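You operate a simulated robot arm through the tools that you are given. There is no shell and no other tool. Be economical: measure what you need, move in short steps, check, and stop when the job is done.

The job below is to be done with a simulated robot arm. You get a single attempt, and the scene is never put back.

## Task
The thread snapped: set the tension to 4, reset, slow the tacker to 2000, then press READY.
Fine: pattern, size and count stay as they are.

The check looks at the end state, three seconds after you hand in, the way a careful person would. Anything else that was tipped, shoved, dropped, spilled or broken makes it a failure.

## Robot
A 7-joint arm with a two-finger parallel gripper, fixed in place. Base frame: the origin is at the foot of the arm, x ahead of it, y to its left, z up; the work surface is at about z = 78. Readings come in cm, rad, newtons and seconds.
With the tool pointing down near the work surface it reaches from about 38 to 90 cm from the base axis. Its first joint turns from -2.007 to 2.007 rad. Payload 3.91 kg.
The TCP is the grasp point between the finger pads, 3 cm short of the fingertips. In the tool frame z runs along the fingers and y along their closing line. The gripper opens to 11 cm. The fingers are 2 cm wide and 1 cm thick; the gripper's body (4.8 by 11.2 cm) begins 5.5 cm behind the TCP.
Orientation is that of the tool frame in the base frame, as a unit quaternion [x, y, z, w]. With the fingers straight down and closing along the base's y, the tool's x points along the base's -x, its y along +y and its z along -z.

## Interface
- The arm moves only by the tool apply_moves. Its argument "motion" is a list of rows, each a list of 7 numbers: the turn, a rotation vector about the base's x, y, z in units of 90 degrees (1.0 is 90 degrees), then the shift along the base's x, y, z in units of 150 mm (1.0 is 150 mm), then the closure in counts, from 0 (fully open) to 255 (shut). In form: [[rx, ry, rz, x, y, z, fingers], ...]. A call has 1 to 12 rows; each row is the pose to reach, as a shift and turn from the pose commanded when the call began. A call with a number of a shift or a turn outside -1 to 1 is refused whole. Each row takes 0.2 s and may step no farther than 5 cm and 0.15 rad from the row before; otherwise, or with a gripper value out of range, the whole call is refused. A pose out of reach is approached as far as the arm can. The call stops where the force on the tool passes 40 N (or 10 N more than at its start, if that is more) or the arm is blocked; 0.2 s more then pass. Each finger travels about 15.3 cm/s and halts on what it meets, pressing with about 39 N; the grip force reading is that of the motor and also rises with nothing between the fingers. The clock runs only during rows and for 0.2 s after the last one: add rows that repeat a pose to give the fingers time. It gives the time, the measured TCP pose, the force on the tool (base axes), the opening and the grip force at its end, in the units of the frame above (readings bear some noise), with the torque about the TCP (base axes, N m) and any sound that the robot's microphone picked up.
- Cameras (640 x 400 px; columns grow to the right, rows downward): "scene" is fixed at [5.02, -64.89, 153.53]; the picture's right is [0.48, -0.88, 0.00], its down [-0.55, -0.30, -0.78] and it looks along [0.69, 0.38, -0.62] (base axes); focal length 334 px, centre (320, 200). "wrist" rides on the gripper at [7.2, 1.7, -10.3] in the tool frame; the picture's right is [-0.23, 0.97, 0.00], its down [-0.76, -0.18, -0.62] and it looks along [-0.61, -0.14, 0.78] (tool axes); focal length 222 px, centre (320, 200). There is no depth. A picture from a camera that has moved, and an enlarged one, comes with that camera's place and axes in the base frame and with its lens.
- snapshot(camera): a new picture of that camera. No time passes.
- raise_lower(by): slides the trunk up (or, below 0, down) by that many cm; the arm rides with it, the base frame stays. It gives what a move gives, with no picture.
- close_up(camera, box): a new picture of the part [left, top, right, bottom] of that camera's present view, enlarged. No time passes.
- sign_off(): hands the job in; it is judged then, once.

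Work in short steps. Places have to be worked out from the pictures, the camera data and where the tool is seen: move nearer, look again, correct. Check each grasp and each placing, and mend what went wrong. You have 120 turns and 76 pictures in all, those below and enlarged ones among them. Open the gripper and draw the arm clear of the work before you hand the job in, unless the task says otherwise; then end with one line.

The tools are called after "Request:" by a JSON object that holds its "op" and its "data". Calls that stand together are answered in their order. apply_moves: Moves the arm, as the interface text tells. Its arguments: {"type":"object","properties":{"motion":{"type":"array","items":{"type":"array","items":{"type":"number"}}}},"required":["motion"]} The other tools are called the same way: raise_lower (by) slides the trunk up or down; snapshot (camera) takes a picture; close_up (camera, box) takes an enlarged picture of a part of a camera's view; sign_off () hands the job in.

At the start:

```text
clock: 0.0
ee_pos: [58.62, -31.68, 117.71]
orientation: [0.0, 1.0, 0.0, 0.001]
wrist_force: [0.4, 0.3, 0.5]
wrist_torque: [0.04, -0.04, -0.02]
width: 11.01
finger_force: 0.1
trunk travel left (down, up): [-82.5, 16.5]
```

scene: 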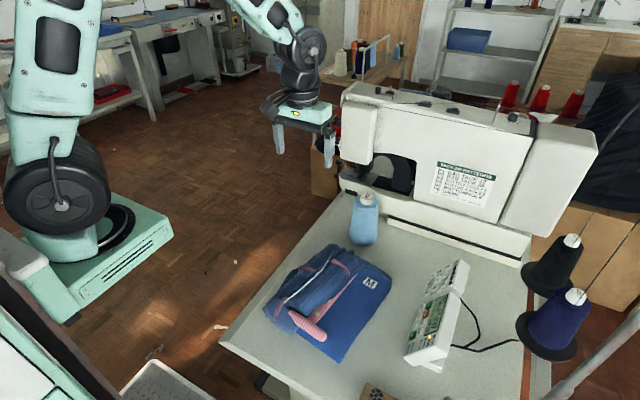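
wrist: 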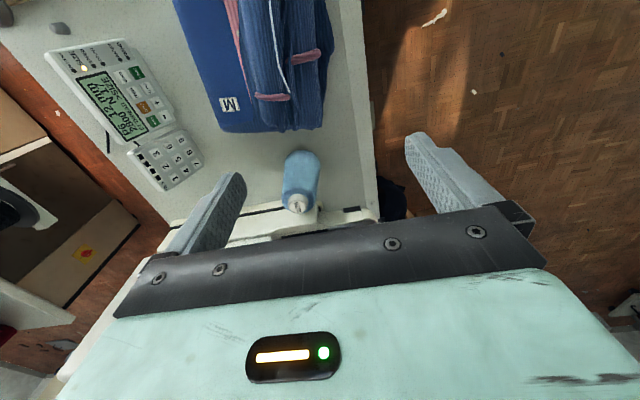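

The panel sits right of the jeans; I'll enlarge it and the machine's label in both views.

Request:
{"op": "close_up", "data": {"camera": "scene", "box": [390, 250, 490, 380]}}

Request:
{"op": "close_up", "data": {"camera": "wrist", "box": [40, 20, 220, 200]}}

Request:
{"op": "close_up", "data": {"camera": "scene", "box": [420, 155, 505, 215]}}

```text
3.08 times, centred on (440, 315) of scene
camera zoom: at [5.02, -64.89, 153.53], right [0.48, -0.88, 0.0], down [-0.55, -0.3, -0.78], along [0.69, 0.38, -0.62], focal length 1028 px, centre (-49, -154)
```

zoom: 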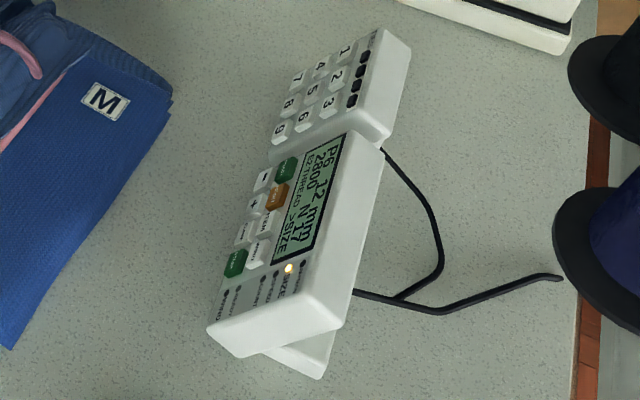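

```text
2.22 times, centred on (130, 110) of wrist
camera zoom: at [51.45, -29.95, 127.98], right [0.23, 0.97, 0.0], down [0.76, -0.18, 0.62], along [0.61, -0.14, -0.78], focal length 494 px, centre (742, 400)
```

zoom: 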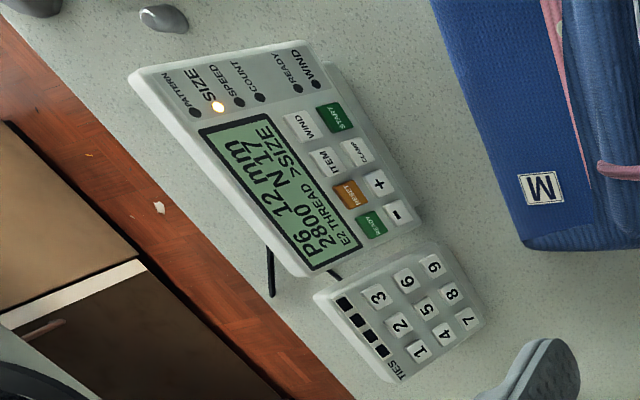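

```text
6.67 times, centred on (462, 185) of scene
camera zoom: at [5.02, -64.89, 153.53], right [0.48, -0.88, 0.0], down [-0.55, -0.3, -0.78], along [0.69, 0.38, -0.62], focal length 2226 px, centre (-630, 300)
```

zoom: 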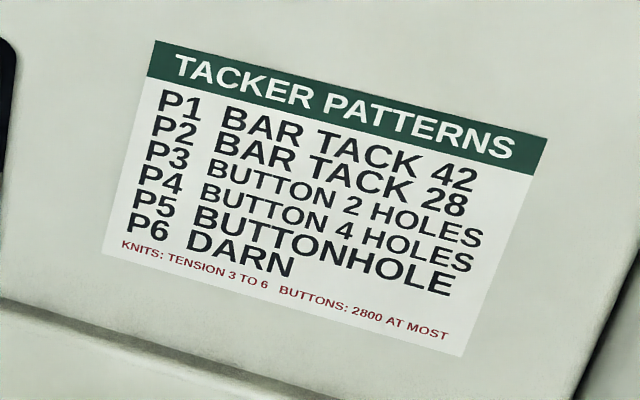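

The display reads P6, 12 mm, 2800, N 17, E2 THREAD, >SIZE. Next I need to find the tension dial on the machine.

Request:
{"op": "close_up", "data": {"camera": "scene", "box": [320, 70, 440, 200]}}

Request:
{"op": "close_up", "data": {"camera": "scene", "box": [440, 80, 620, 210]}}

```text
3.08 times, centred on (380, 135) of scene
camera zoom: at [5.02, -64.89, 153.53], right [0.48, -0.88, 0.0], down [-0.55, -0.3, -0.78], along [0.69, 0.38, -0.62], focal length 1028 px, centre (135, 400)
```

zoom: 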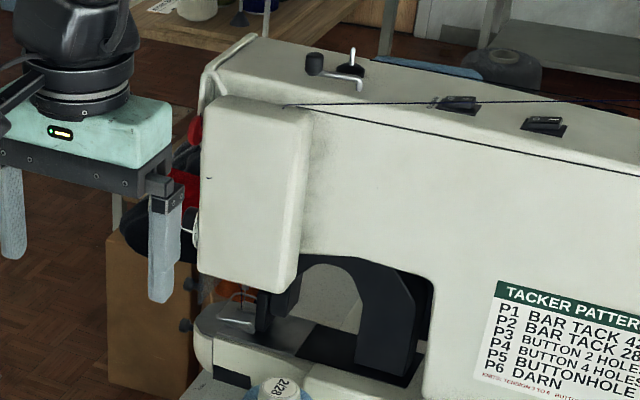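

```text
3.08 times, centred on (530, 145) of scene
camera zoom: at [5.02, -64.89, 153.53], right [0.48, -0.88, 0.0], down [-0.55, -0.3, -0.78], along [0.69, 0.38, -0.62], focal length 1028 px, centre (-326, 369)
```

zoom: 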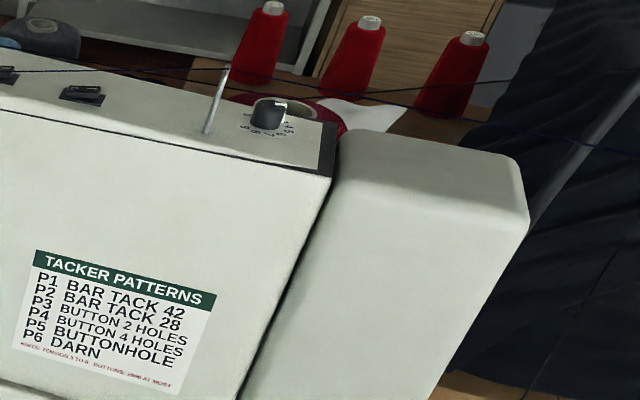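

There is a numbered dial on top of the arm near (513,117), and something on the head's left face. I'll enlarge both.

Request:
{"op": "close_up", "data": {"camera": "scene", "box": [495, 100, 545, 131]}}

Request:
{"op": "close_up", "data": {"camera": "scene", "box": [345, 80, 425, 130]}}

```text
12.80 times, centred on (520, 116) of scene
camera zoom: at [5.02, -64.89, 153.53], right [0.48, -0.88, 0.0], down [-0.55, -0.3, -0.78], along [0.69, 0.38, -0.62], focal length 4275 px, centre (-2240, 1282)
```

zoom: 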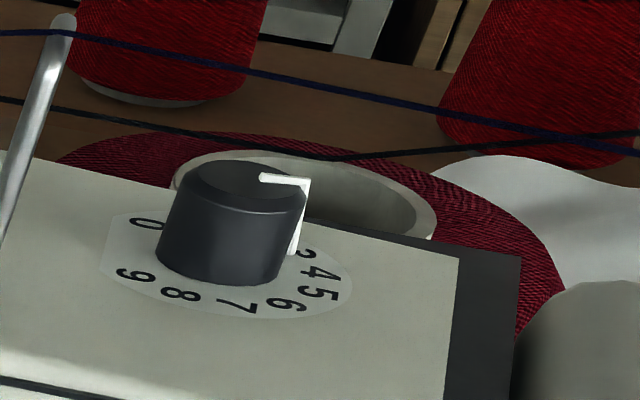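

```text
8.00 times, centred on (385, 105) of scene
camera zoom: at [5.02, -64.89, 153.53], right [0.48, -0.88, 0.0], down [-0.55, -0.3, -0.78], along [0.69, 0.38, -0.62], focal length 2672 px, centre (-200, 960)
```

zoom: 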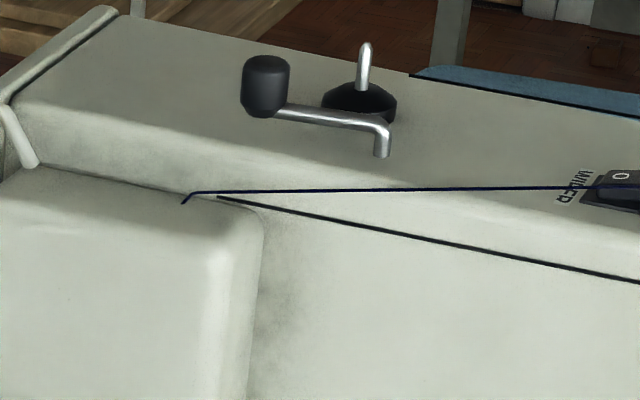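

The tension dial now points near 2–3, and it is far out (roughly x≈90–105, y≈-70). I'll rise a little, tilt the tool forward and slide right so the wrist camera can see the top of the machine.

Request:
{"op": "apply_moves", "data": {"motion": [[0, -0.09, 0, 0, -0.15, 0.15, 0], [0, -0.18, 0, -0.05, -0.3, 0.3, 0], [0, -0.27, 0, -0.1, -0.45, 0.45, 0], [0, -0.36, 0, -0.15, -0.6, 0.6, 0], [0, -0.42, 0, -0.2, -0.8, 0.7, 0], [0, -0.42, 0, -0.25, -1, 0.8, 0]]}}

Request:
{"op": "snapshot", "data": {"camera": "wrist"}}

Request:
{"op": "snapshot", "data": {"camera": "scene"}}

```text
clock: 1.4
ee_pos: [55.12, -46.53, 129.8]
orientation: [0.001, 0.946, -0.001, 0.325]
wrist_force: [-0.2, 1.2, 0.4]
wrist_torque: [0.01, -0.01, -0.01]
width: 11.0
finger_force: 0.1
trunk travel left (down, up): [-82.5, 16.5]
```

```text
66 pictures are left
camera wrist: at [43.03, -44.74, 133.48], right [0.18, 0.97, 0.14], down [0.22, -0.18, 0.96], along [0.96, -0.14, -0.24], focal length 222 px, centre (320, 200)
```

wrist: 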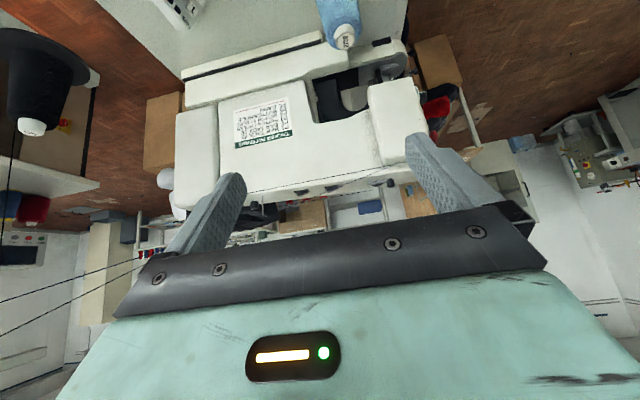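

```text
65 pictures are left
```

scene: 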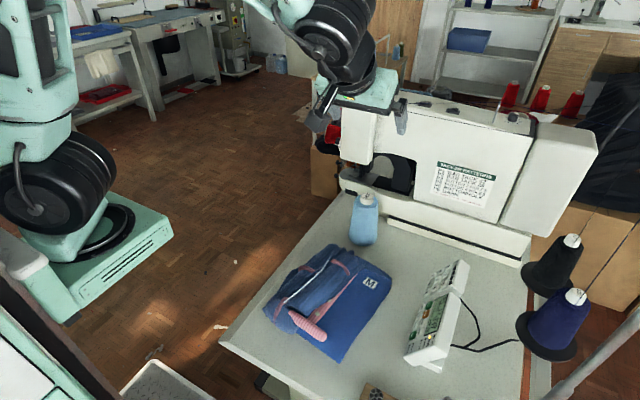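

The machine front is at x≈88 with its top at z≈120. That puts the dial near (90,-69,121), with the thread guide pin and threads close by. I'll raise the trunk for a view from above and see how the threads run.

Request:
{"op": "raise_lower", "data": {"by": 16}}

Request:
{"op": "apply_moves", "data": {"motion": [[0, 0.07, 0, 0, -0.3, 0, 0], [0, 0.14, 0, 0.1, -0.6, 0, 0], [0, 0.2, 0, 0.2, -0.9, 0, 0], [0, 0.2, 0, 0.3, -1, 0, 0]]}}

Request:
{"op": "snapshot", "data": {"camera": "wrist"}}

```text
clock: 3.2
ee_pos: [55.08, -46.54, 145.76]
orientation: [0.001, 0.946, -0.001, 0.324]
wrist_force: [0.7, 0.2, -0.3]
wrist_torque: [0.03, 0.02, 0.0]
width: 10.99
finger_force: 0.1
trunk travel left (down, up): [-98.5, 0.5]
```

```text
clock: 4.2
ee_pos: [59.64, -61.56, 145.64]
orientation: [0.0, 0.985, 0.001, 0.171]
wrist_force: [0.4, 0.2, 0.6]
wrist_torque: [0.05, 0.02, -0.01]
width: 11.0
finger_force: 0.0
trunk travel left (down, up): [-98.5, 0.5]
```

```text
64 pictures are left
camera wrist: at [49.45, -59.81, 152.84], right [0.21, 0.97, 0.08], down [0.51, -0.18, 0.84], along [0.83, -0.14, -0.53], focal length 222 px, centre (320, 200)
```

wrist: 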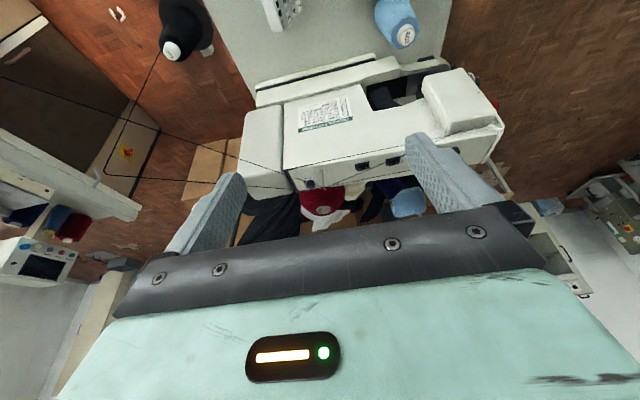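

Request:
{"op": "close_up", "data": {"camera": "wrist", "box": [270, 120, 430, 220]}}

Request:
{"op": "close_up", "data": {"camera": "wrist", "box": [0, 20, 320, 220]}}

```text
4.00 times, centred on (350, 170) of wrist
camera zoom: at [49.45, -59.81, 152.84], right [0.21, 0.97, 0.08], down [0.51, -0.18, 0.84], along [0.83, -0.14, -0.53], focal length 888 px, centre (200, 320)
```

zoom: 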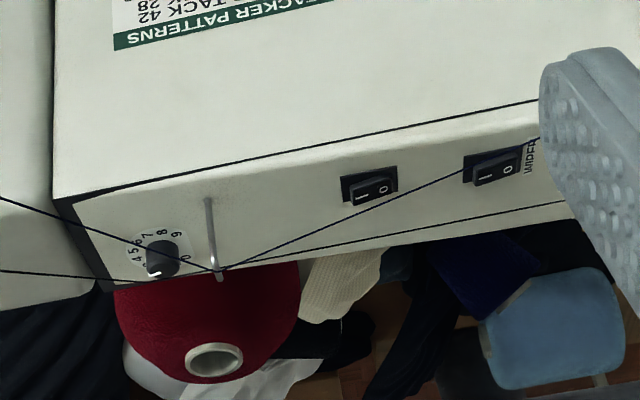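

```text
2.00 times, centred on (160, 120) of wrist
camera zoom: at [49.45, -59.81, 152.84], right [0.21, 0.97, 0.08], down [0.51, -0.18, 0.84], along [0.83, -0.14, -0.53], focal length 444 px, centre (640, 360)
```

zoom: 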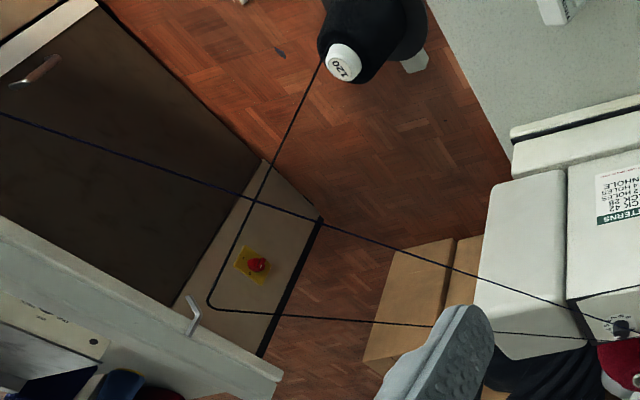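

The pin is at about (87.5,-65,125 at its top). The threads run from its top toward hooks near (62,-83,137), so they pass in front of the dial, and the dial knob is at about (90.3,-68.8,122). I'll test the reach by moving outward while staying high above the threads.

Request:
{"op": "apply_moves", "data": {"motion": [[0, 0, 0, 0.3, -0.05, 0, 0], [0, 0, 0, 0.6, -0.1, 0, 0], [0, 0, 0, 0.9, -0.15, 0, 0], [0, 0, 0, 1, -0.2, 0, 0], [0, 0, 0, 1, -0.2, 0, 0]]}}

Request:
{"op": "snapshot", "data": {"camera": "scene"}}

```text
clock: 5.4
ee_pos: [73.86, -63.58, 145.34]
orientation: [0.001, 0.985, -0.001, 0.171]
wrist_force: [0.4, -0.8, 0.7]
wrist_torque: [0.01, -0.02, -0.02]
width: 11.0
finger_force: 0.1
out of reach, approached as far as the arm can: row 4, 5
trunk travel left (down, up): [-98.5, 0.5]
```

```text
61 pictures are left
```

scene: 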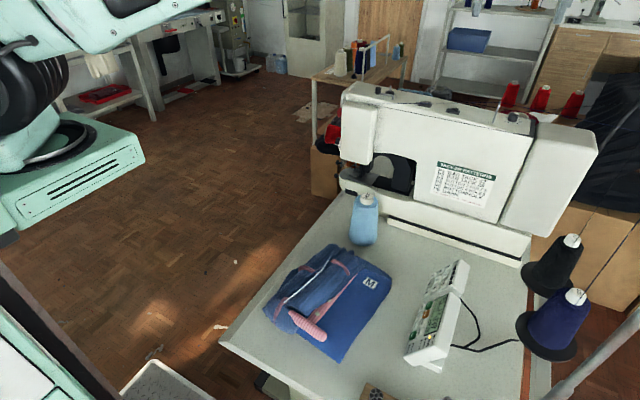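

At this tilt the reach ends at r≈97.5, and the dial is at r≈113. I'll see how reach changes with height relative to the trunk, first upward because it is safe.

Request:
{"op": "apply_moves", "data": {"motion": [[0, 0, 0, 0, 0, 0.3, 0], [0, 0, 0, 0, 0, 0.6, 0], [0, 0, 0, 0.3, -0.2, 0.6, 0], [0, 0, 0, 0.3, -0.2, 0.6, 0]]}}

Request:
{"op": "apply_moves", "data": {"motion": [[0, 0, 0, -0.3, 0.3, -0.2, 0], [0, 0, 0, -0.3, 0.6, -0.4, 0], [0, 0, 0, -0.3, 0.9, -0.6, 0], [0, 0, 0, 0, 0.9, -0.9, 0], [0, 0, 0, 0.3, 0.9, -0.9, 0], [0, 0, 0, 0.3, 0.9, -0.9, 0]]}}

```text
refused: row 3 steps farther than a row can; nothing moved
```

```text
refused: row 1 steps farther than a row can; nothing moved
```

The steps were too long, so I'll redo the reach test with shorter ones, moving away from the threads (+y) and then outward and lower.

Request:
{"op": "apply_moves", "data": {"motion": [[0, 0, 0, -0.1, 0.25, 0, 0], [0, 0, 0, -0.1, 0.5, 0, 0], [0, 0, 0, 0.1, 0.7, -0.1, 0], [0, 0, 0, 0.3, 0.7, -0.2, 0], [0, 0, 0, 0.6, 0.7, -0.3, 0], [0, 0, 0, 0.9, 0.7, -0.3, 0], [0, 0, 0, 1, 0.7, -0.3, 0]]}}

Request:
{"op": "apply_moves", "data": {"motion": [[0, 0, 0, 0, 0, -0.3, 0], [0, 0, 0, 0, 0, -0.5, 0], [0, 0, 0, 0.2, 0, -0.5, 0], [0, 0, 0, 0.2, 0, -0.5, 0]]}}

```text
clock: 7.0
ee_pos: [86.74, -51.59, 139.95]
orientation: [0.001, 0.985, 0.001, 0.172]
wrist_force: [-0.4, 0.2, 0.1]
wrist_torque: [-0.03, 0.01, 0.02]
width: 10.99
finger_force: 0.2
out of reach, approached as far as the arm can: row 6, 7
trunk travel left (down, up): [-98.5, 0.5]
```

```text
clock: 8.0
ee_pos: [88.47, -51.48, 132.92]
orientation: [0.0, 0.985, -0.001, 0.171]
wrist_force: [0.6, 0.7, -0.6]
wrist_torque: [-0.04, -0.01, 0.05]
width: 11.0
finger_force: 0.0
out of reach, approached as far as the arm can: row 3, 4
trunk travel left (down, up): [-98.5, 0.5]
```

Reach grows at lower z, so a tilt of about 35° should put the fingertips on the dial. I'll look from here to locate the dial and pin more exactly.

Request:
{"op": "snapshot", "data": {"camera": "wrist"}}

Request:
{"op": "close_up", "data": {"camera": "wrist", "box": [60, 80, 240, 200]}}

```text
60 pictures are left
camera wrist: at [78.28, -49.79, 140.14], right [0.21, 0.97, 0.08], down [0.51, -0.18, 0.84], along [0.84, -0.14, -0.53], focal length 222 px, centre (320, 200)
```

wrist: 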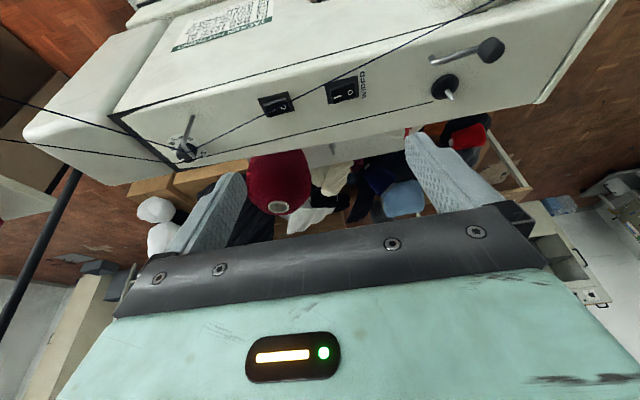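

```text
3.33 times, centred on (150, 140) of wrist
camera zoom: at [78.28, -49.79, 140.14], right [0.21, 0.97, 0.08], down [0.51, -0.18, 0.84], along [0.84, -0.14, -0.53], focal length 740 px, centre (887, 400)
```

zoom: 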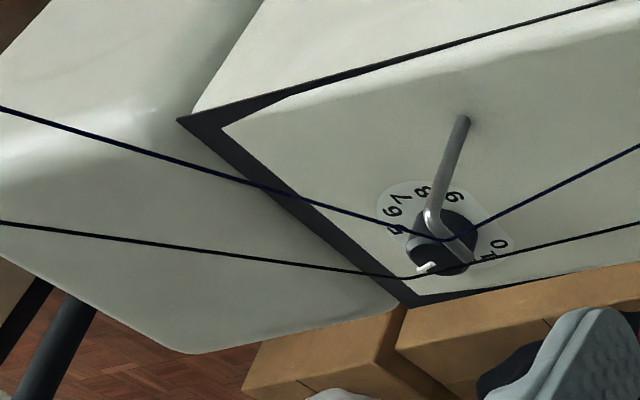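

Three rays agree: the dial is at about (96.2,-70,118) and the pin top is at about (91.5,-65.5,122.7). The numbers step 30° per digit, increasing clockwise from above, and the pointer is near 3. I'll back off and then yaw the tool toward the radial direction.

Request:
{"op": "apply_moves", "data": {"motion": [[0, 0, -0.08, -0.25, 0, 0.1, 0], [0, 0, -0.16, -0.5, 0, 0.2, 0], [0, 0, -0.25, -0.75, 0, 0.3, 0], [0, 0, -0.333, -0.9, 0, 0.4, 0]]}}

Request:
{"op": "apply_moves", "data": {"motion": [[-0.042, -0.072, 0, 0, 0, 0, 0], [-0.084, -0.145, 0, 0, 0, 0, 0], [-0.126, -0.218, 0, 0, 0, 0, 0], [-0.167, -0.289, 0, 0, 0, 0, 0]]}}

Request:
{"op": "snapshot", "data": {"camera": "wrist"}}

```text
clock: 9.0
ee_pos: [74.97, -51.53, 138.92]
orientation: [0.256, 0.951, -0.044, 0.167]
wrist_force: [-0.3, -0.5, -1.0]
wrist_torque: [-0.04, 0.04, 0.0]
width: 11.0
finger_force: 0.0
trunk travel left (down, up): [-98.5, 0.5]
```

```text
clock: 10.0
ee_pos: [75.09, -51.63, 138.72]
orientation: [0.234, 0.876, -0.109, 0.407]
wrist_force: [0.6, 0.1, 0.4]
wrist_torque: [-0.03, 0.0, 0.0]
width: 11.02
finger_force: 0.0
trunk travel left (down, up): [-98.5, 0.5]
```

```text
58 pictures are left
camera wrist: at [65.06, -43.85, 139.8], right [0.61, 0.77, 0.17], down [-0.08, -0.16, 0.98], along [0.79, -0.62, -0.04], focal length 222 px, centre (320, 200)
```

wrist: 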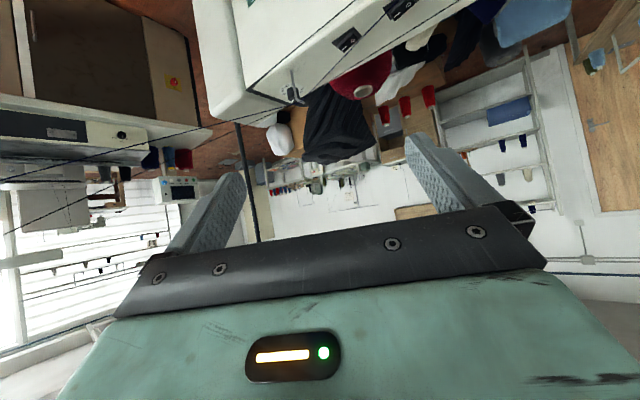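

Tilt is now 50° at azimuth -30°. I'll move outward, high above the pin and threads, to test the reach.

Request:
{"op": "apply_moves", "data": {"motion": [[0, 0, 0, 0.26, -0.2, 0, 0], [0, 0, 0, 0.52, -0.4, 0, 0], [0, 0, 0, 0.78, -0.6, 0, 0], [0, 0, 0, 0.95, -0.75, -0.1, 0], [0, 0, 0, 1, -0.85, -0.2, 0]]}}

Request:
{"op": "apply_moves", "data": {"motion": [[0, 0, 0, 0.15, -0.1, -0.1, 0], [0, 0, 0, 0.28, -0.18, -0.15, 0], [0, 0, 0, 0.28, -0.18, -0.15, 0]]}}

Request:
{"op": "snapshot", "data": {"camera": "wrist"}}

Request:
{"op": "snapshot", "data": {"camera": "scene"}}

```text
clock: 11.2
ee_pos: [89.69, -64.59, 135.84]
orientation: [0.235, 0.876, -0.109, 0.407]
wrist_force: [0.0, 0.7, -0.7]
wrist_torque: [0.05, 0.02, 0.0]
width: 10.98
finger_force: 0.1
trunk travel left (down, up): [-98.5, 0.5]
```

```text
clock: 12.0
ee_pos: [91.55, -65.3, 134.08]
orientation: [0.235, 0.876, -0.109, 0.407]
wrist_force: [0.5, 0.7, 0.4]
wrist_torque: [0.01, -0.02, 0.03]
width: 11.0
finger_force: 0.1
out of reach, approached as far as the arm can: row 1, 2, 3
trunk travel left (down, up): [-98.5, 0.5]
```

```text
57 pictures are left
camera wrist: at [81.58, -57.54, 135.23], right [0.61, 0.77, 0.17], down [-0.08, -0.16, 0.98], along [0.79, -0.62, -0.04], focal length 222 px, centre (320, 200)
```

wrist: 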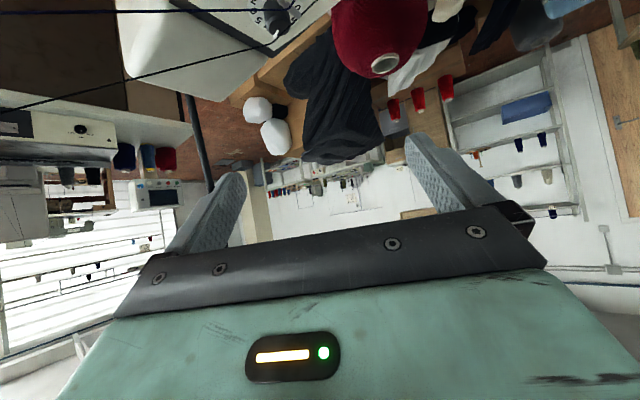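

```text
56 pictures are left
```

scene: 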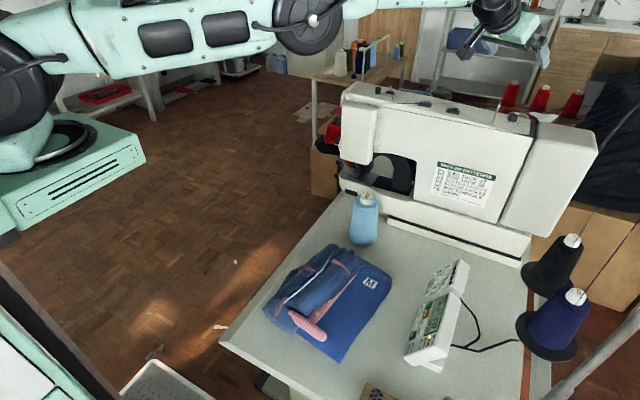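

The fit gives a wrist reach of about 97.9 cm and 20 cm from wrist to TCP, so the dial needs a near-horizontal tool (about 72° from vertical). The fingers would straddle the pin beneath the threads. I'll retract, retilt, set a small opening and lower the trunk.

Request:
{"op": "apply_moves", "data": {"motion": [[0, 0, -0.03, -0.25, 0.18, 0, 0], [0, 0, -0.06, -0.5, 0.36, 0, 0], [0, 0, -0.089, -0.75, 0.54, 0, 90], [0, 0, -0.089, -0.75, 0.54, 0, 150]]}}

Request:
{"op": "apply_moves", "data": {"motion": [[-0.05, -0.064, 0, 0, 0, 0, 150], [-0.1, -0.129, 0, 0, 0, 0, 150], [-0.15, -0.193, 0, 0, 0, 0, 150]]}}

Request:
{"op": "raise_lower", "data": {"by": -9}}

Request:
{"op": "snapshot", "data": {"camera": "wrist"}}

Request:
{"op": "snapshot", "data": {"camera": "scene"}}

```text
clock: 13.0
ee_pos: [80.48, -57.08, 134.43]
orientation: [0.296, 0.857, -0.138, 0.399]
wrist_force: [0.1, 0.7, 0.7]
wrist_torque: [0.02, 0.01, 0.01]
width: 4.54
finger_force: 0.0
trunk travel left (down, up): [-98.5, 0.5]
```

```text
clock: 13.8
ee_pos: [80.47, -57.04, 134.3]
orientation: [0.264, 0.765, -0.191, 0.555]
wrist_force: [-0.8, 0.4, 1.6]
wrist_torque: [-0.03, 0.04, 0.02]
width: 4.52
finger_force: 0.2
trunk travel left (down, up): [-98.5, 0.5]
```

```text
clock: 15.1
ee_pos: [80.43, -57.12, 125.36]
orientation: [0.264, 0.766, -0.191, 0.554]
wrist_force: [-0.2, 0.6, -0.8]
wrist_torque: [-0.02, -0.03, -0.01]
width: 4.53
finger_force: 0.1
trunk travel left (down, up): [-89.5, 9.5]
```

```text
55 pictures are left
camera wrist: at [72.02, -48.31, 121.62], right [0.66, 0.72, 0.22], down [-0.39, 0.08, 0.92], along [0.65, -0.69, 0.33], focal length 222 px, centre (320, 200)
```

wrist: 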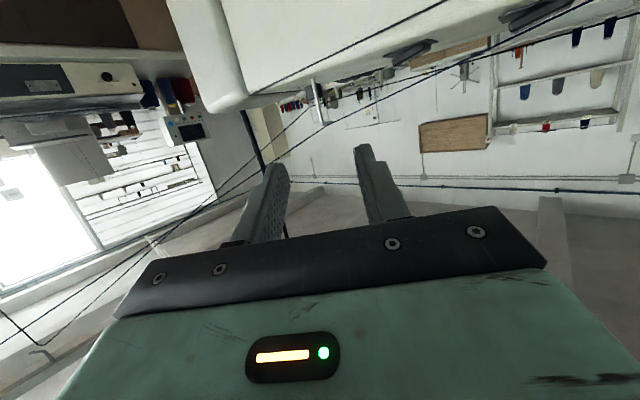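

```text
54 pictures are left
```

scene: 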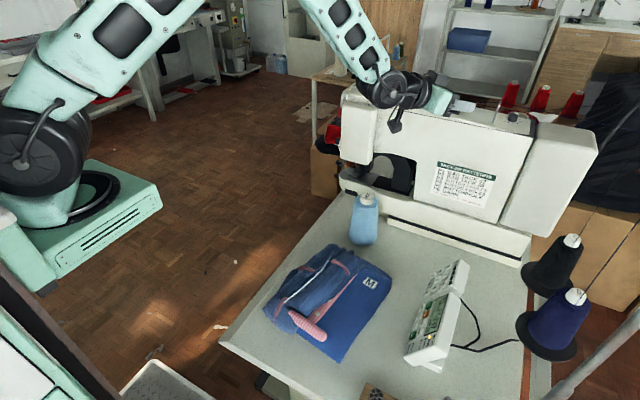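

I'll zoom in on the dial and pin from this grazing view.

Request:
{"op": "close_up", "data": {"camera": "wrist", "box": [240, 60, 400, 160]}}

```text
4.00 times, centred on (320, 110) of wrist
camera zoom: at [72.02, -48.31, 121.62], right [0.66, 0.72, 0.22], down [-0.39, 0.08, 0.92], along [0.65, -0.69, 0.33], focal length 888 px, centre (320, 560)
```

zoom: 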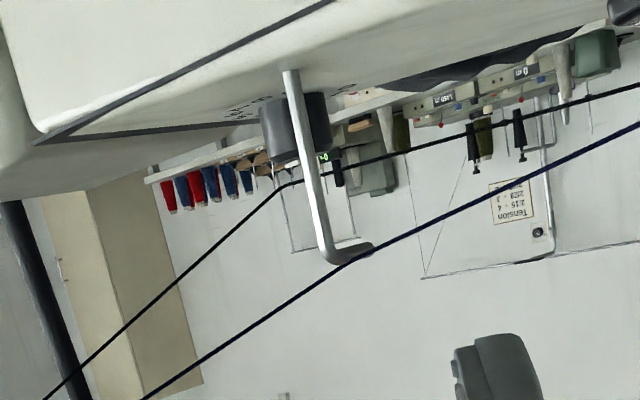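

The knob is at (96.2,-70.3), z 117.1 to 119, radius about 1.2, and the pin is at (92,-66.2). I'll advance to just short of the pin, along the tool axis.

Request:
{"op": "apply_moves", "data": {"motion": [[0, 0, 0, 0.14, -0.13, -0.07, 150], [0, 0, 0, 0.28, -0.26, -0.14, 150], [0, 0, 0, 0.425, -0.392, -0.21, 150], [0, 0, 0, 0.475, -0.431, -0.231, 150]]}}

Request:
{"op": "close_up", "data": {"camera": "wrist", "box": [200, 0, 440, 200]}}

Request:
{"op": "close_up", "data": {"camera": "scene", "box": [400, 60, 560, 160]}}

```text
clock: 16.1
ee_pos: [87.75, -63.53, 121.85]
orientation: [0.265, 0.766, -0.191, 0.554]
wrist_force: [-0.4, -0.6, 0.1]
wrist_torque: [-0.02, -0.03, 0.0]
width: 4.56
finger_force: 0.1
trunk travel left (down, up): [-89.5, 9.5]
```

```text
2.00 times, centred on (320, 100) of wrist
camera zoom: at [79.34, -54.72, 118.19], right [0.66, 0.72, 0.22], down [-0.39, 0.08, 0.92], along [0.65, -0.69, 0.33], focal length 444 px, centre (320, 400)
```

zoom: 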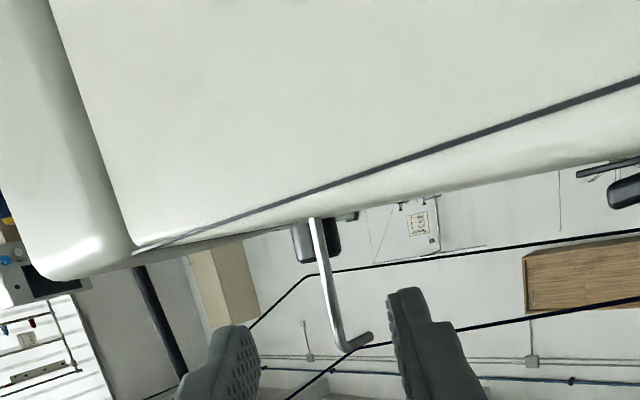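

```text
4.00 times, centred on (480, 110) of scene
camera zoom: at [5.02, -64.89, 153.53], right [0.48, -0.88, 0.0], down [-0.55, -0.3, -0.78], along [0.69, 0.38, -0.62], focal length 1336 px, centre (-320, 560)
```

zoom: 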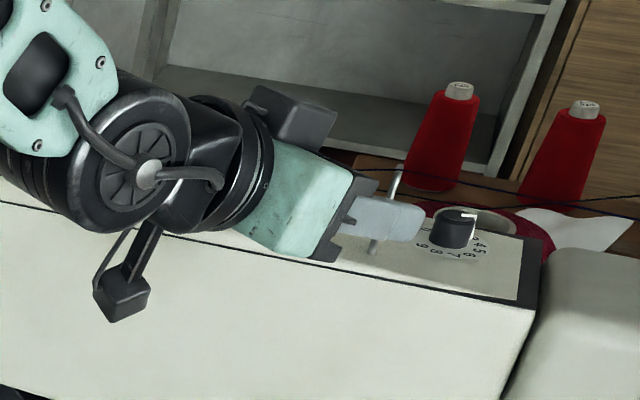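

The pin sits between the open fingers and the camera bracket hangs clear in front of the machine. I'll advance halfway and check the force and views.

Request:
{"op": "apply_moves", "data": {"motion": [[0, 0, 0, 0.08, -0.066, -0.034, 150], [0, 0, 0, 0.16, -0.131, -0.068, 150], [0, 0, 0, 0.24, -0.197, -0.101, 150]]}}

Request:
{"op": "close_up", "data": {"camera": "wrist", "box": [200, 0, 440, 200]}}

Request:
{"op": "close_up", "data": {"camera": "scene", "box": [460, 80, 560, 142]}}

```text
clock: 16.9
ee_pos: [91.23, -66.54, 120.25]
orientation: [0.264, 0.766, -0.19, 0.555]
wrist_force: [0.0, 0.4, -0.4]
wrist_torque: [0.02, 0.01, 0.01]
width: 4.54
finger_force: 0.0
trunk travel left (down, up): [-89.5, 9.5]
```

```text
2.00 times, centred on (320, 100) of wrist
camera zoom: at [82.85, -57.66, 116.58], right [0.66, 0.72, 0.22], down [-0.39, 0.08, 0.92], along [0.65, -0.69, 0.33], focal length 444 px, centre (320, 400)
```

zoom: 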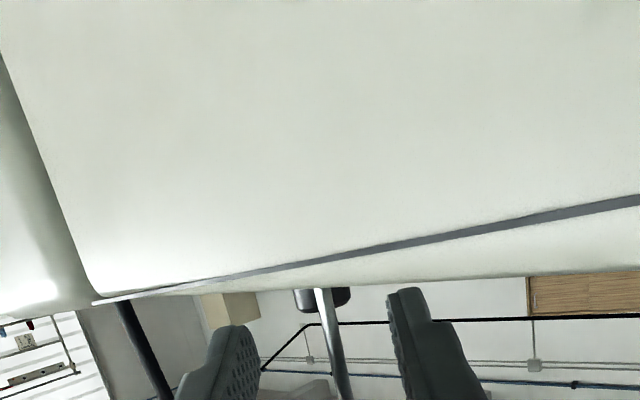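

```text
6.40 times, centred on (510, 111) of scene
camera zoom: at [5.02, -64.89, 153.53], right [0.48, -0.88, 0.0], down [-0.55, -0.3, -0.78], along [0.69, 0.38, -0.62], focal length 2137 px, centre (-896, 770)
```

zoom: 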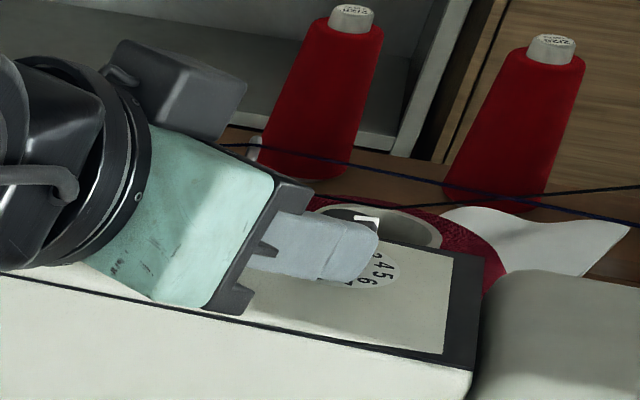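

No contact force so far, and the knob is centred between the fingers. I'll advance the remaining ~3.7 cm in small steps.

Request:
{"op": "apply_moves", "data": {"motion": [[0, 0, 0, 0.05, -0.038, -0.019, 150], [0, 0, 0, 0.1, -0.076, -0.038, 150], [0, 0, 0, 0.15, -0.115, -0.057, 150], [0, 0, 0, 0.19, -0.145, -0.073, 150], [0, 0, 0, 0.19, -0.145, -0.073, 150]]}}

Request:
{"op": "close_up", "data": {"camera": "wrist", "box": [200, 60, 440, 210]}}

Request:
{"op": "close_up", "data": {"camera": "scene", "box": [460, 80, 560, 142]}}

```text
clock: 18.1
ee_pos: [93.86, -68.81, 119.57]
orientation: [0.263, 0.765, -0.19, 0.556]
wrist_force: [-0.1, 2.7, 6.8]
wrist_torque: [-0.18, -0.04, 0.06]
width: 4.41
finger_force: 0.0
trunk travel left (down, up): [-89.5, 9.5]
```

```text
2.67 times, centred on (320, 135) of wrist
camera zoom: at [85.46, -59.96, 115.72], right [0.65, 0.72, 0.22], down [-0.39, 0.08, 0.92], along [0.65, -0.69, 0.34], focal length 592 px, centre (320, 373)
```

zoom: 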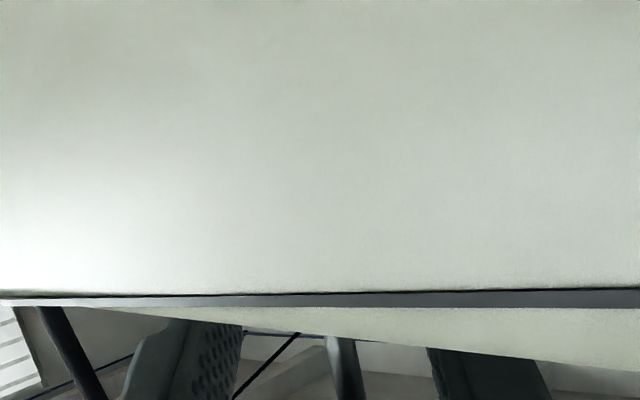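

```text
6.40 times, centred on (510, 111) of scene
camera zoom: at [5.02, -64.89, 153.53], right [0.48, -0.88, 0.0], down [-0.55, -0.3, -0.78], along [0.69, 0.38, -0.62], focal length 2137 px, centre (-896, 770)
```

zoom: 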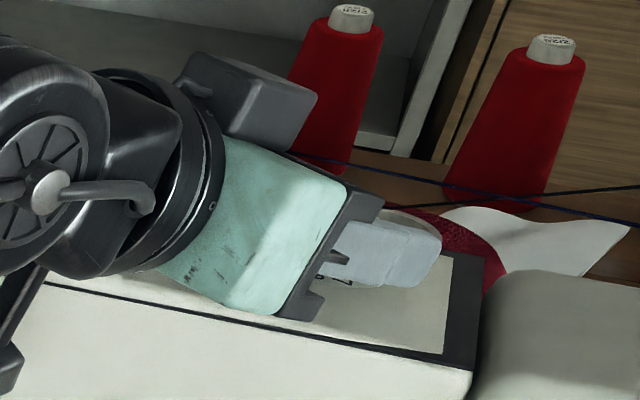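

There is +z contact (6.8 N), so something is grazing the top surface. I'll lift by 0.4 cm and re-read.

Request:
{"op": "apply_moves", "data": {"motion": [[0, 0, 0, 0, 0, 0.03, 150], [0, 0, 0, 0, 0, 0.055, 150]]}}

```text
clock: 18.7
ee_pos: [93.87, -68.85, 120.1]
orientation: [0.263, 0.766, -0.19, 0.555]
wrist_force: [0.6, 0.0, -0.5]
wrist_torque: [-0.01, -0.01, 0.02]
width: 4.55
finger_force: 0.1
out of reach, approached as far as the arm can: row 1
trunk travel left (down, up): [-89.5, 9.5]
```

It is free now. I'll lower 0.15 cm and close the fingers on the knob gently.

Request:
{"op": "apply_moves", "data": {"motion": [[0, 0, 0, 0, 0, -0.01, 165], [0, 0, 0, 0, 0, -0.01, 180], [0, 0, 0, 0, 0, -0.01, 195], [0, 0, 0, 0, 0, -0.01, 205], [0, 0, 0, 0, 0, -0.01, 205]]}}

Request:
{"op": "close_up", "data": {"camera": "scene", "box": [480, 90, 550, 134]}}

```text
clock: 19.9
ee_pos: [94.01, -68.63, 119.94]
orientation: [0.264, 0.766, -0.19, 0.555]
wrist_force: [0.9, 3.0, -1.1]
wrist_torque: [0.05, 0.04, 0.06]
width: 2.25
finger_force: 1.5
trunk travel left (down, up): [-89.5, 9.5]
```

```text
9.09 times, centred on (515, 112) of scene
camera zoom: at [5.02, -64.89, 153.53], right [0.48, -0.88, 0.0], down [-0.55, -0.3, -0.78], along [0.69, 0.38, -0.62], focal length 3036 px, centre (-1453, 1000)
```

zoom: 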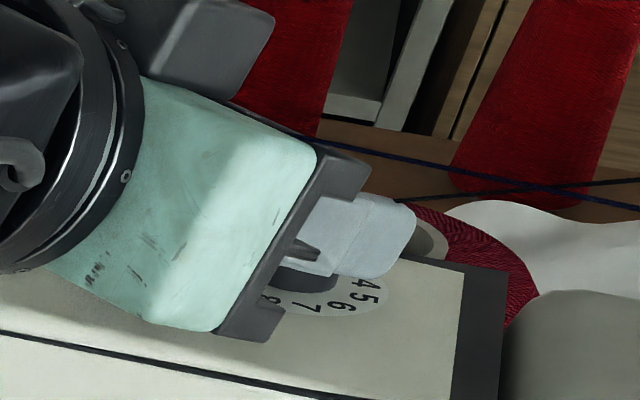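

The fingers are around the knob, slightly off-centre (knob at about (95.8,-69.3)). I'll shift +y a little, close fully, and read the force.

Request:
{"op": "apply_moves", "data": {"motion": [[0, 0, 0, 0.012, 0.016, 0, 205], [0, 0, 0, 0.012, 0.016, 0, 215], [0, 0, 0, 0.012, 0.016, 0, 225], [0, 0, 0, 0.012, 0.016, 0, 225]]}}

```text
clock: 20.9
ee_pos: [94.11, -68.76, 120.0]
orientation: [0.265, 0.765, -0.192, 0.555]
wrist_force: [-4.2, -6.9, -0.1]
wrist_torque: [-0.47, -0.33, -0.17]
width: 2.12
finger_force: 45.4
trunk travel left (down, up): [-89.5, 9.5]
```

It's gripped firmly (2.12 cm, 45 N). I'll centre it a bit and turn 8° clockwise about the knob axis.

Request:
{"op": "apply_moves", "data": {"motion": [[0, 0, 0, -0.006, -0.014, 0, 225], [0, 0, -0.03, -0.003, -0.009, 0, 225], [0, 0, -0.06, 0.001, -0.005, 0, 225], [0, 0, -0.089, 0.005, -0.001, 0, 225], [0, 0, -0.089, 0.005, -0.001, 0, 225]]}}

Request:
{"op": "close_up", "data": {"camera": "scene", "box": [480, 90, 550, 134]}}

```text
clock: 22.1
ee_pos: [94.21, -68.45, 119.96]
orientation: [0.316, 0.746, -0.228, 0.541]
wrist_force: [35.9, -14.4, 1.5]
wrist_torque: [-0.65, -0.89, 0.29]
width: 2.14
finger_force: 45.5
out of reach, approached as far as the arm can: row 4, 5
trunk travel left (down, up): [-89.5, 9.5]
```

```text
9.09 times, centred on (515, 112) of scene
camera zoom: at [5.02, -64.89, 153.53], right [0.48, -0.88, 0.0], down [-0.55, -0.3, -0.78], along [0.69, 0.38, -0.62], focal length 3036 px, centre (-1453, 1000)
```

zoom: 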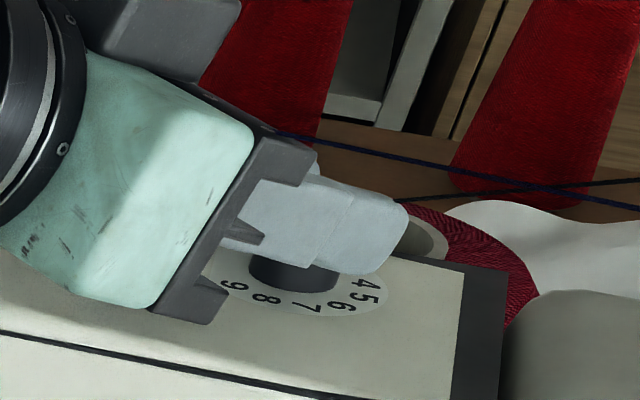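

Turned 7.8°, but the reach limit gives a 36 N outward pull. I'll release and see how it settles.

Request:
{"op": "apply_moves", "data": {"motion": [[0, 0, 0, 0, 0, 0, 200], [0, 0, 0, 0, 0, 0, 185], [0, 0, 0, 0, 0, 0, 180], [0, 0, 0, 0, 0, 0, 180]]}}

Request:
{"op": "close_up", "data": {"camera": "scene", "box": [480, 90, 550, 134]}}

```text
clock: 23.1
ee_pos: [93.89, -68.47, 120.14]
orientation: [0.317, 0.745, -0.23, 0.54]
wrist_force: [0.1, 0.3, 0.4]
wrist_torque: [-0.02, -0.03, 0.02]
width: 3.21
finger_force: 0.0
trunk travel left (down, up): [-89.5, 9.5]
```

```text
9.09 times, centred on (515, 112) of scene
camera zoom: at [5.02, -64.89, 153.53], right [0.48, -0.88, 0.0], down [-0.55, -0.3, -0.78], along [0.69, 0.38, -0.62], focal length 3036 px, centre (-1453, 1000)
```

zoom: 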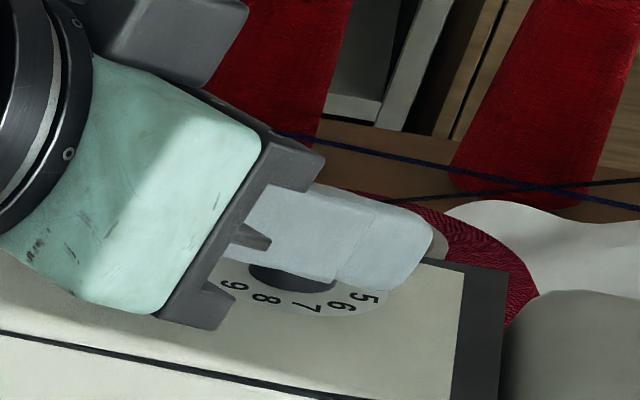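

I'm released and free. I'll swing back to azimuth -30° around the knob, re-grip, and read.

Request:
{"op": "apply_moves", "data": {"motion": [[0, 0, 0.06, 0.001, -0.01, -0.003, 180], [0, 0, 0.12, 0.002, -0.02, -0.006, 180], [0, 0, 0.176, 0.003, -0.031, -0.009, 180], [0, 0, 0.176, 0.003, -0.031, -0.009, 200], [0, 0, 0.176, 0.003, -0.031, -0.009, 212], [0, 0, 0.176, 0.003, -0.031, -0.009, 225], [0, 0, 0.176, 0.003, -0.031, -0.009, 225]]}}

```text
clock: 23.8
ee_pos: [93.47, -69.19, 119.97]
orientation: [0.208, 0.783, -0.215, 0.545]
wrist_force: [9.9, 14.2, 2.4]
wrist_torque: [0.45, -0.07, 0.36]
width: 4.05
finger_force: 8.1
out of reach, approached as far as the arm can: row 3
trunk travel left (down, up): [-89.5, 9.5]
stopped in row 3: the force on the tool passed its limit at 52 N (the readings are from after the stop); the commanded pose is now the measured one
```

A finger hit something, probably the pin, during the swing back. I'll open the fingers and take a look before moving.

Request:
{"op": "apply_moves", "data": {"motion": [[0, 0, 0, 0, 0, 0, 160], [0, 0, 0, 0, 0, 0, 145], [0, 0, 0, 0, 0, 0, 145]]}}

Request:
{"op": "snapshot", "data": {"camera": "wrist"}}

Request:
{"op": "close_up", "data": {"camera": "scene", "box": [480, 90, 550, 134]}}

```text
clock: 24.6
ee_pos: [93.1, -69.79, 119.97]
orientation: [0.21, 0.782, -0.218, 0.545]
wrist_force: [7.8, 9.1, 5.1]
wrist_torque: [0.25, -0.35, 0.25]
width: 5.32
finger_force: 5.7
trunk travel left (down, up): [-89.5, 9.5]
```

```text
43 pictures are left
camera wrist: at [83.93, -61.73, 116.13], right [0.62, 0.77, 0.1], down [-0.33, 0.14, 0.93], along [0.71, -0.62, 0.34], focal length 222 px, centre (320, 200)
```

wrist: 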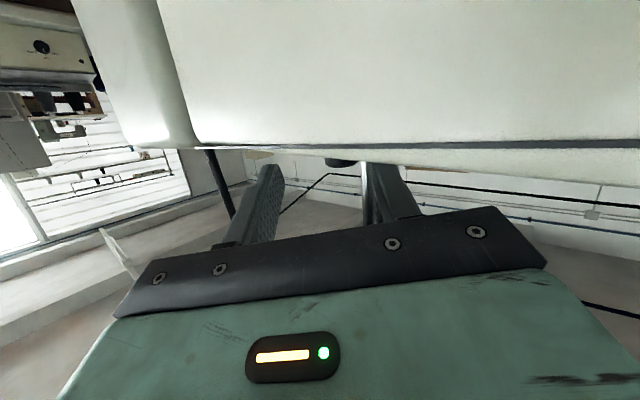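

```text
9.09 times, centred on (515, 112) of scene
camera zoom: at [5.02, -64.89, 153.53], right [0.48, -0.88, 0.0], down [-0.55, -0.3, -0.78], along [0.69, 0.38, -0.62], focal length 3036 px, centre (-1453, 1000)
```

zoom: 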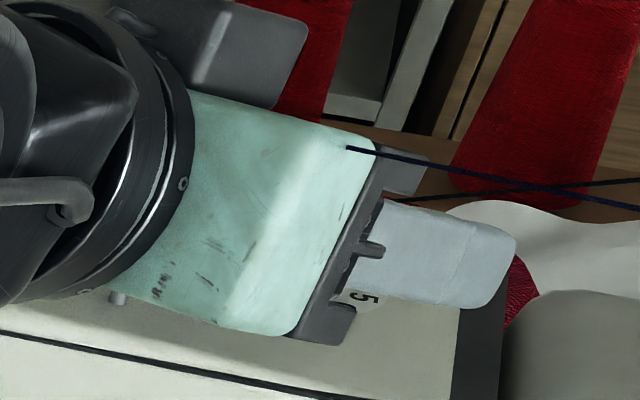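

The blue thread simply passes through the hand, so the threads are only visual, but the pin is real and touched the +y finger. I'll move off the pin, straighten the yaw, and draw back to read the dial.

Request:
{"op": "apply_moves", "data": {"motion": [[0, 0, 0, 0.03, 0.04, 0.02, 145], [0, 0, 0, 0.055, 0.075, 0.02, 145], [0, 0, 0, -0.05, 0.16, 0.05, 145], [0, 0, 0, -0.2, 0.27, 0.1, 145]]}}

Request:
{"op": "close_up", "data": {"camera": "scene", "box": [495, 100, 545, 131]}}

```text
clock: 25.6
ee_pos: [89.96, -65.78, 121.49]
orientation: [0.211, 0.782, -0.219, 0.543]
wrist_force: [0.3, -0.8, -0.7]
wrist_torque: [0.0, 0.0, 0.03]
width: 4.74
finger_force: 0.1
trunk travel left (down, up): [-89.5, 9.5]
```

```text
12.80 times, centred on (520, 116) of scene
camera zoom: at [5.02, -64.89, 153.53], right [0.48, -0.88, 0.0], down [-0.55, -0.3, -0.78], along [0.69, 0.38, -0.62], focal length 4275 px, centre (-2240, 1282)
```

zoom: 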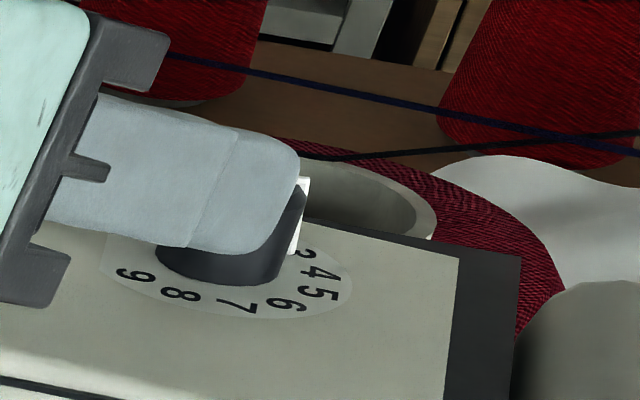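

The pointer is still at about 3, so the grip turn didn't stick. The pin leaves too little swing, so I'll press the -y finger's pad on the knob's side and pull straight back to roll it clockwise (about 0.65 cm for 30°). First I go back in.

Request:
{"op": "apply_moves", "data": {"motion": [[0, 0, 0, 0.08, -0.045, -0.03, 145], [0, 0, 0, 0.16, -0.09, -0.06, 145], [0, 0, 0, 0.24, -0.14, -0.09, 145], [0, 0, 0, 0.292, -0.177, -0.113, 145], [0, 0, 0, 0.292, -0.177, -0.113, 145]]}}

Request:
{"op": "apply_moves", "data": {"motion": [[0, 0, 0, 0.008, 0.011, 0, 145], [0, 0, 0, 0.016, 0.022, 0, 145], [0, 0, 0, 0.016, 0.022, 0, 145]]}}

```text
clock: 26.8
ee_pos: [93.65, -67.82, 119.9]
orientation: [0.21, 0.783, -0.218, 0.544]
wrist_force: [0.1, 0.0, -0.5]
wrist_torque: [-0.05, 0.03, 0.01]
width: 4.75
finger_force: 0.0
out of reach, approached as far as the arm can: row 4, 5
trunk travel left (down, up): [-89.5, 9.5]
```

```text
clock: 27.6
ee_pos: [93.89, -67.39, 120.09]
orientation: [0.211, 0.782, -0.218, 0.544]
wrist_force: [0.2, -0.9, -1.1]
wrist_torque: [-0.01, 0.01, -0.04]
width: 4.71
finger_force: 0.0
trunk travel left (down, up): [-89.5, 9.5]
```

No contact yet, and the knob would only be at the very tips. I'll try going 0.7 cm deeper.

Request:
{"op": "apply_moves", "data": {"motion": [[0, 0, 0, 0.012, -0.011, -0.005, 145], [0, 0, 0, 0.024, -0.022, -0.01, 145], [0, 0, 0, 0.037, -0.033, -0.014, 145], [0, 0, 0, 0.037, -0.033, -0.014, 145]]}}

Request:
{"op": "snapshot", "data": {"camera": "wrist"}}

Request:
{"op": "close_up", "data": {"camera": "scene", "box": [480, 90, 550, 134]}}

```text
clock: 28.6
ee_pos: [94.3, -67.82, 119.74]
orientation: [0.211, 0.782, -0.218, 0.544]
wrist_force: [0.6, -0.4, -0.4]
wrist_torque: [0.02, -0.02, -0.03]
width: 4.72
finger_force: 0.0
trunk travel left (down, up): [-89.5, 9.5]
```

```text
40 pictures are left
camera wrist: at [85.23, -59.92, 116.02], right [0.62, 0.77, 0.1], down [-0.33, 0.14, 0.93], along [0.71, -0.62, 0.34], focal length 222 px, centre (320, 200)
```

wrist: 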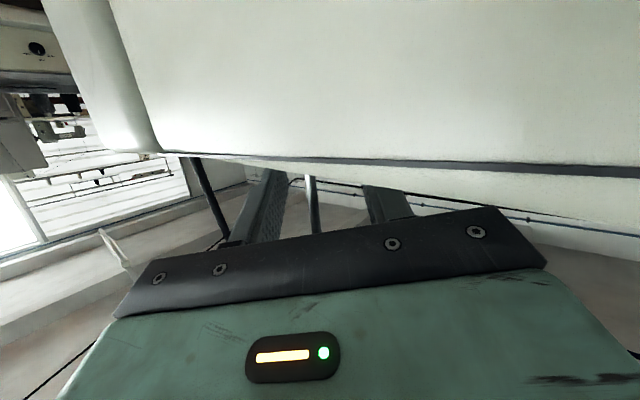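

```text
9.09 times, centred on (515, 112) of scene
camera zoom: at [5.02, -64.89, 153.53], right [0.48, -0.88, 0.0], down [-0.55, -0.3, -0.78], along [0.69, 0.38, -0.62], focal length 3036 px, centre (-1453, 1000)
```

zoom: 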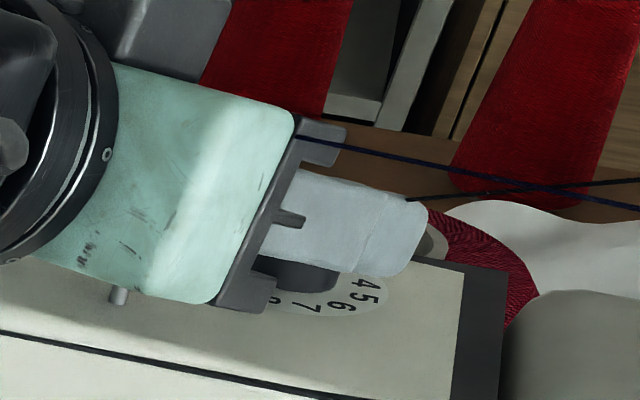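

Position is good. Next I press laterally toward the knob in tiny steps to find contact.

Request:
{"op": "apply_moves", "data": {"motion": [[0, 0, 0, 0.006, 0.008, 0, 145], [0, 0, 0, 0.012, 0.016, 0, 145], [0, 0, 0, 0.018, 0.025, 0, 145]]}}

```text
clock: 29.4
ee_pos: [94.5, -67.59, 119.9]
orientation: [0.21, 0.783, -0.218, 0.543]
wrist_force: [0.0, -0.6, 0.0]
wrist_torque: [0.01, -0.01, -0.04]
width: 4.75
finger_force: 0.2
trunk travel left (down, up): [-89.5, 9.5]
```

Request:
{"op": "apply_moves", "data": {"motion": [[0, 0, 0, 0.006, 0.01, -0.005, 145], [0, 0, 0, 0.012, 0.02, -0.005, 145], [0, 0, 0, 0.018, 0.03, -0.005, 145]]}}

```text
clock: 30.1
ee_pos: [94.76, -67.28, 119.95]
orientation: [0.211, 0.783, -0.219, 0.543]
wrist_force: [-3.4, -7.4, -0.1]
wrist_torque: [-0.01, 0.02, -0.09]
width: 5.09
finger_force: 3.4
trunk travel left (down, up): [-89.5, 9.5]
```

Contact at 8 N. I'll press a bit more and pull back 0.75 cm to roll the knob.

Request:
{"op": "apply_moves", "data": {"motion": [[0, 0, 0, 0.015, 0.022, 0, 145], [0, 0, 0, 0.002, 0.032, 0, 145], [0, 0, 0, -0.011, 0.042, 0, 145], [0, 0, 0, -0.024, 0.052, 0, 145]]}}

Request:
{"op": "close_up", "data": {"camera": "scene", "box": [495, 100, 545, 131]}}

```text
clock: 31.1
ee_pos: [94.28, -66.53, 119.91]
orientation: [0.212, 0.783, -0.218, 0.543]
wrist_force: [-12.0, -17.5, 5.0]
wrist_torque: [-0.1, 0.26, -0.68]
width: 5.79
finger_force: 11.1
trunk travel left (down, up): [-89.5, 9.5]
```

```text
12.80 times, centred on (520, 116) of scene
camera zoom: at [5.02, -64.89, 153.53], right [0.48, -0.88, 0.0], down [-0.55, -0.3, -0.78], along [0.69, 0.38, -0.62], focal length 4275 px, centre (-2240, 1282)
```

zoom: 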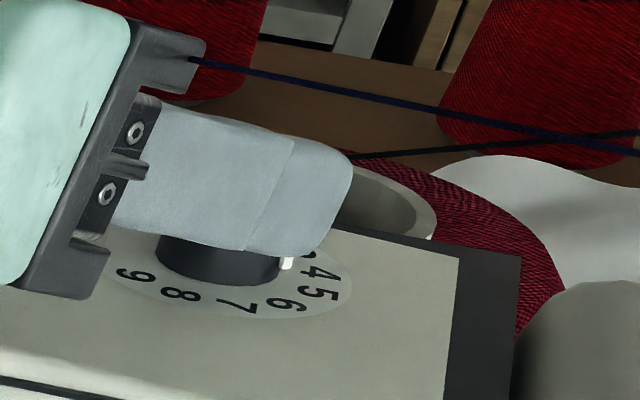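

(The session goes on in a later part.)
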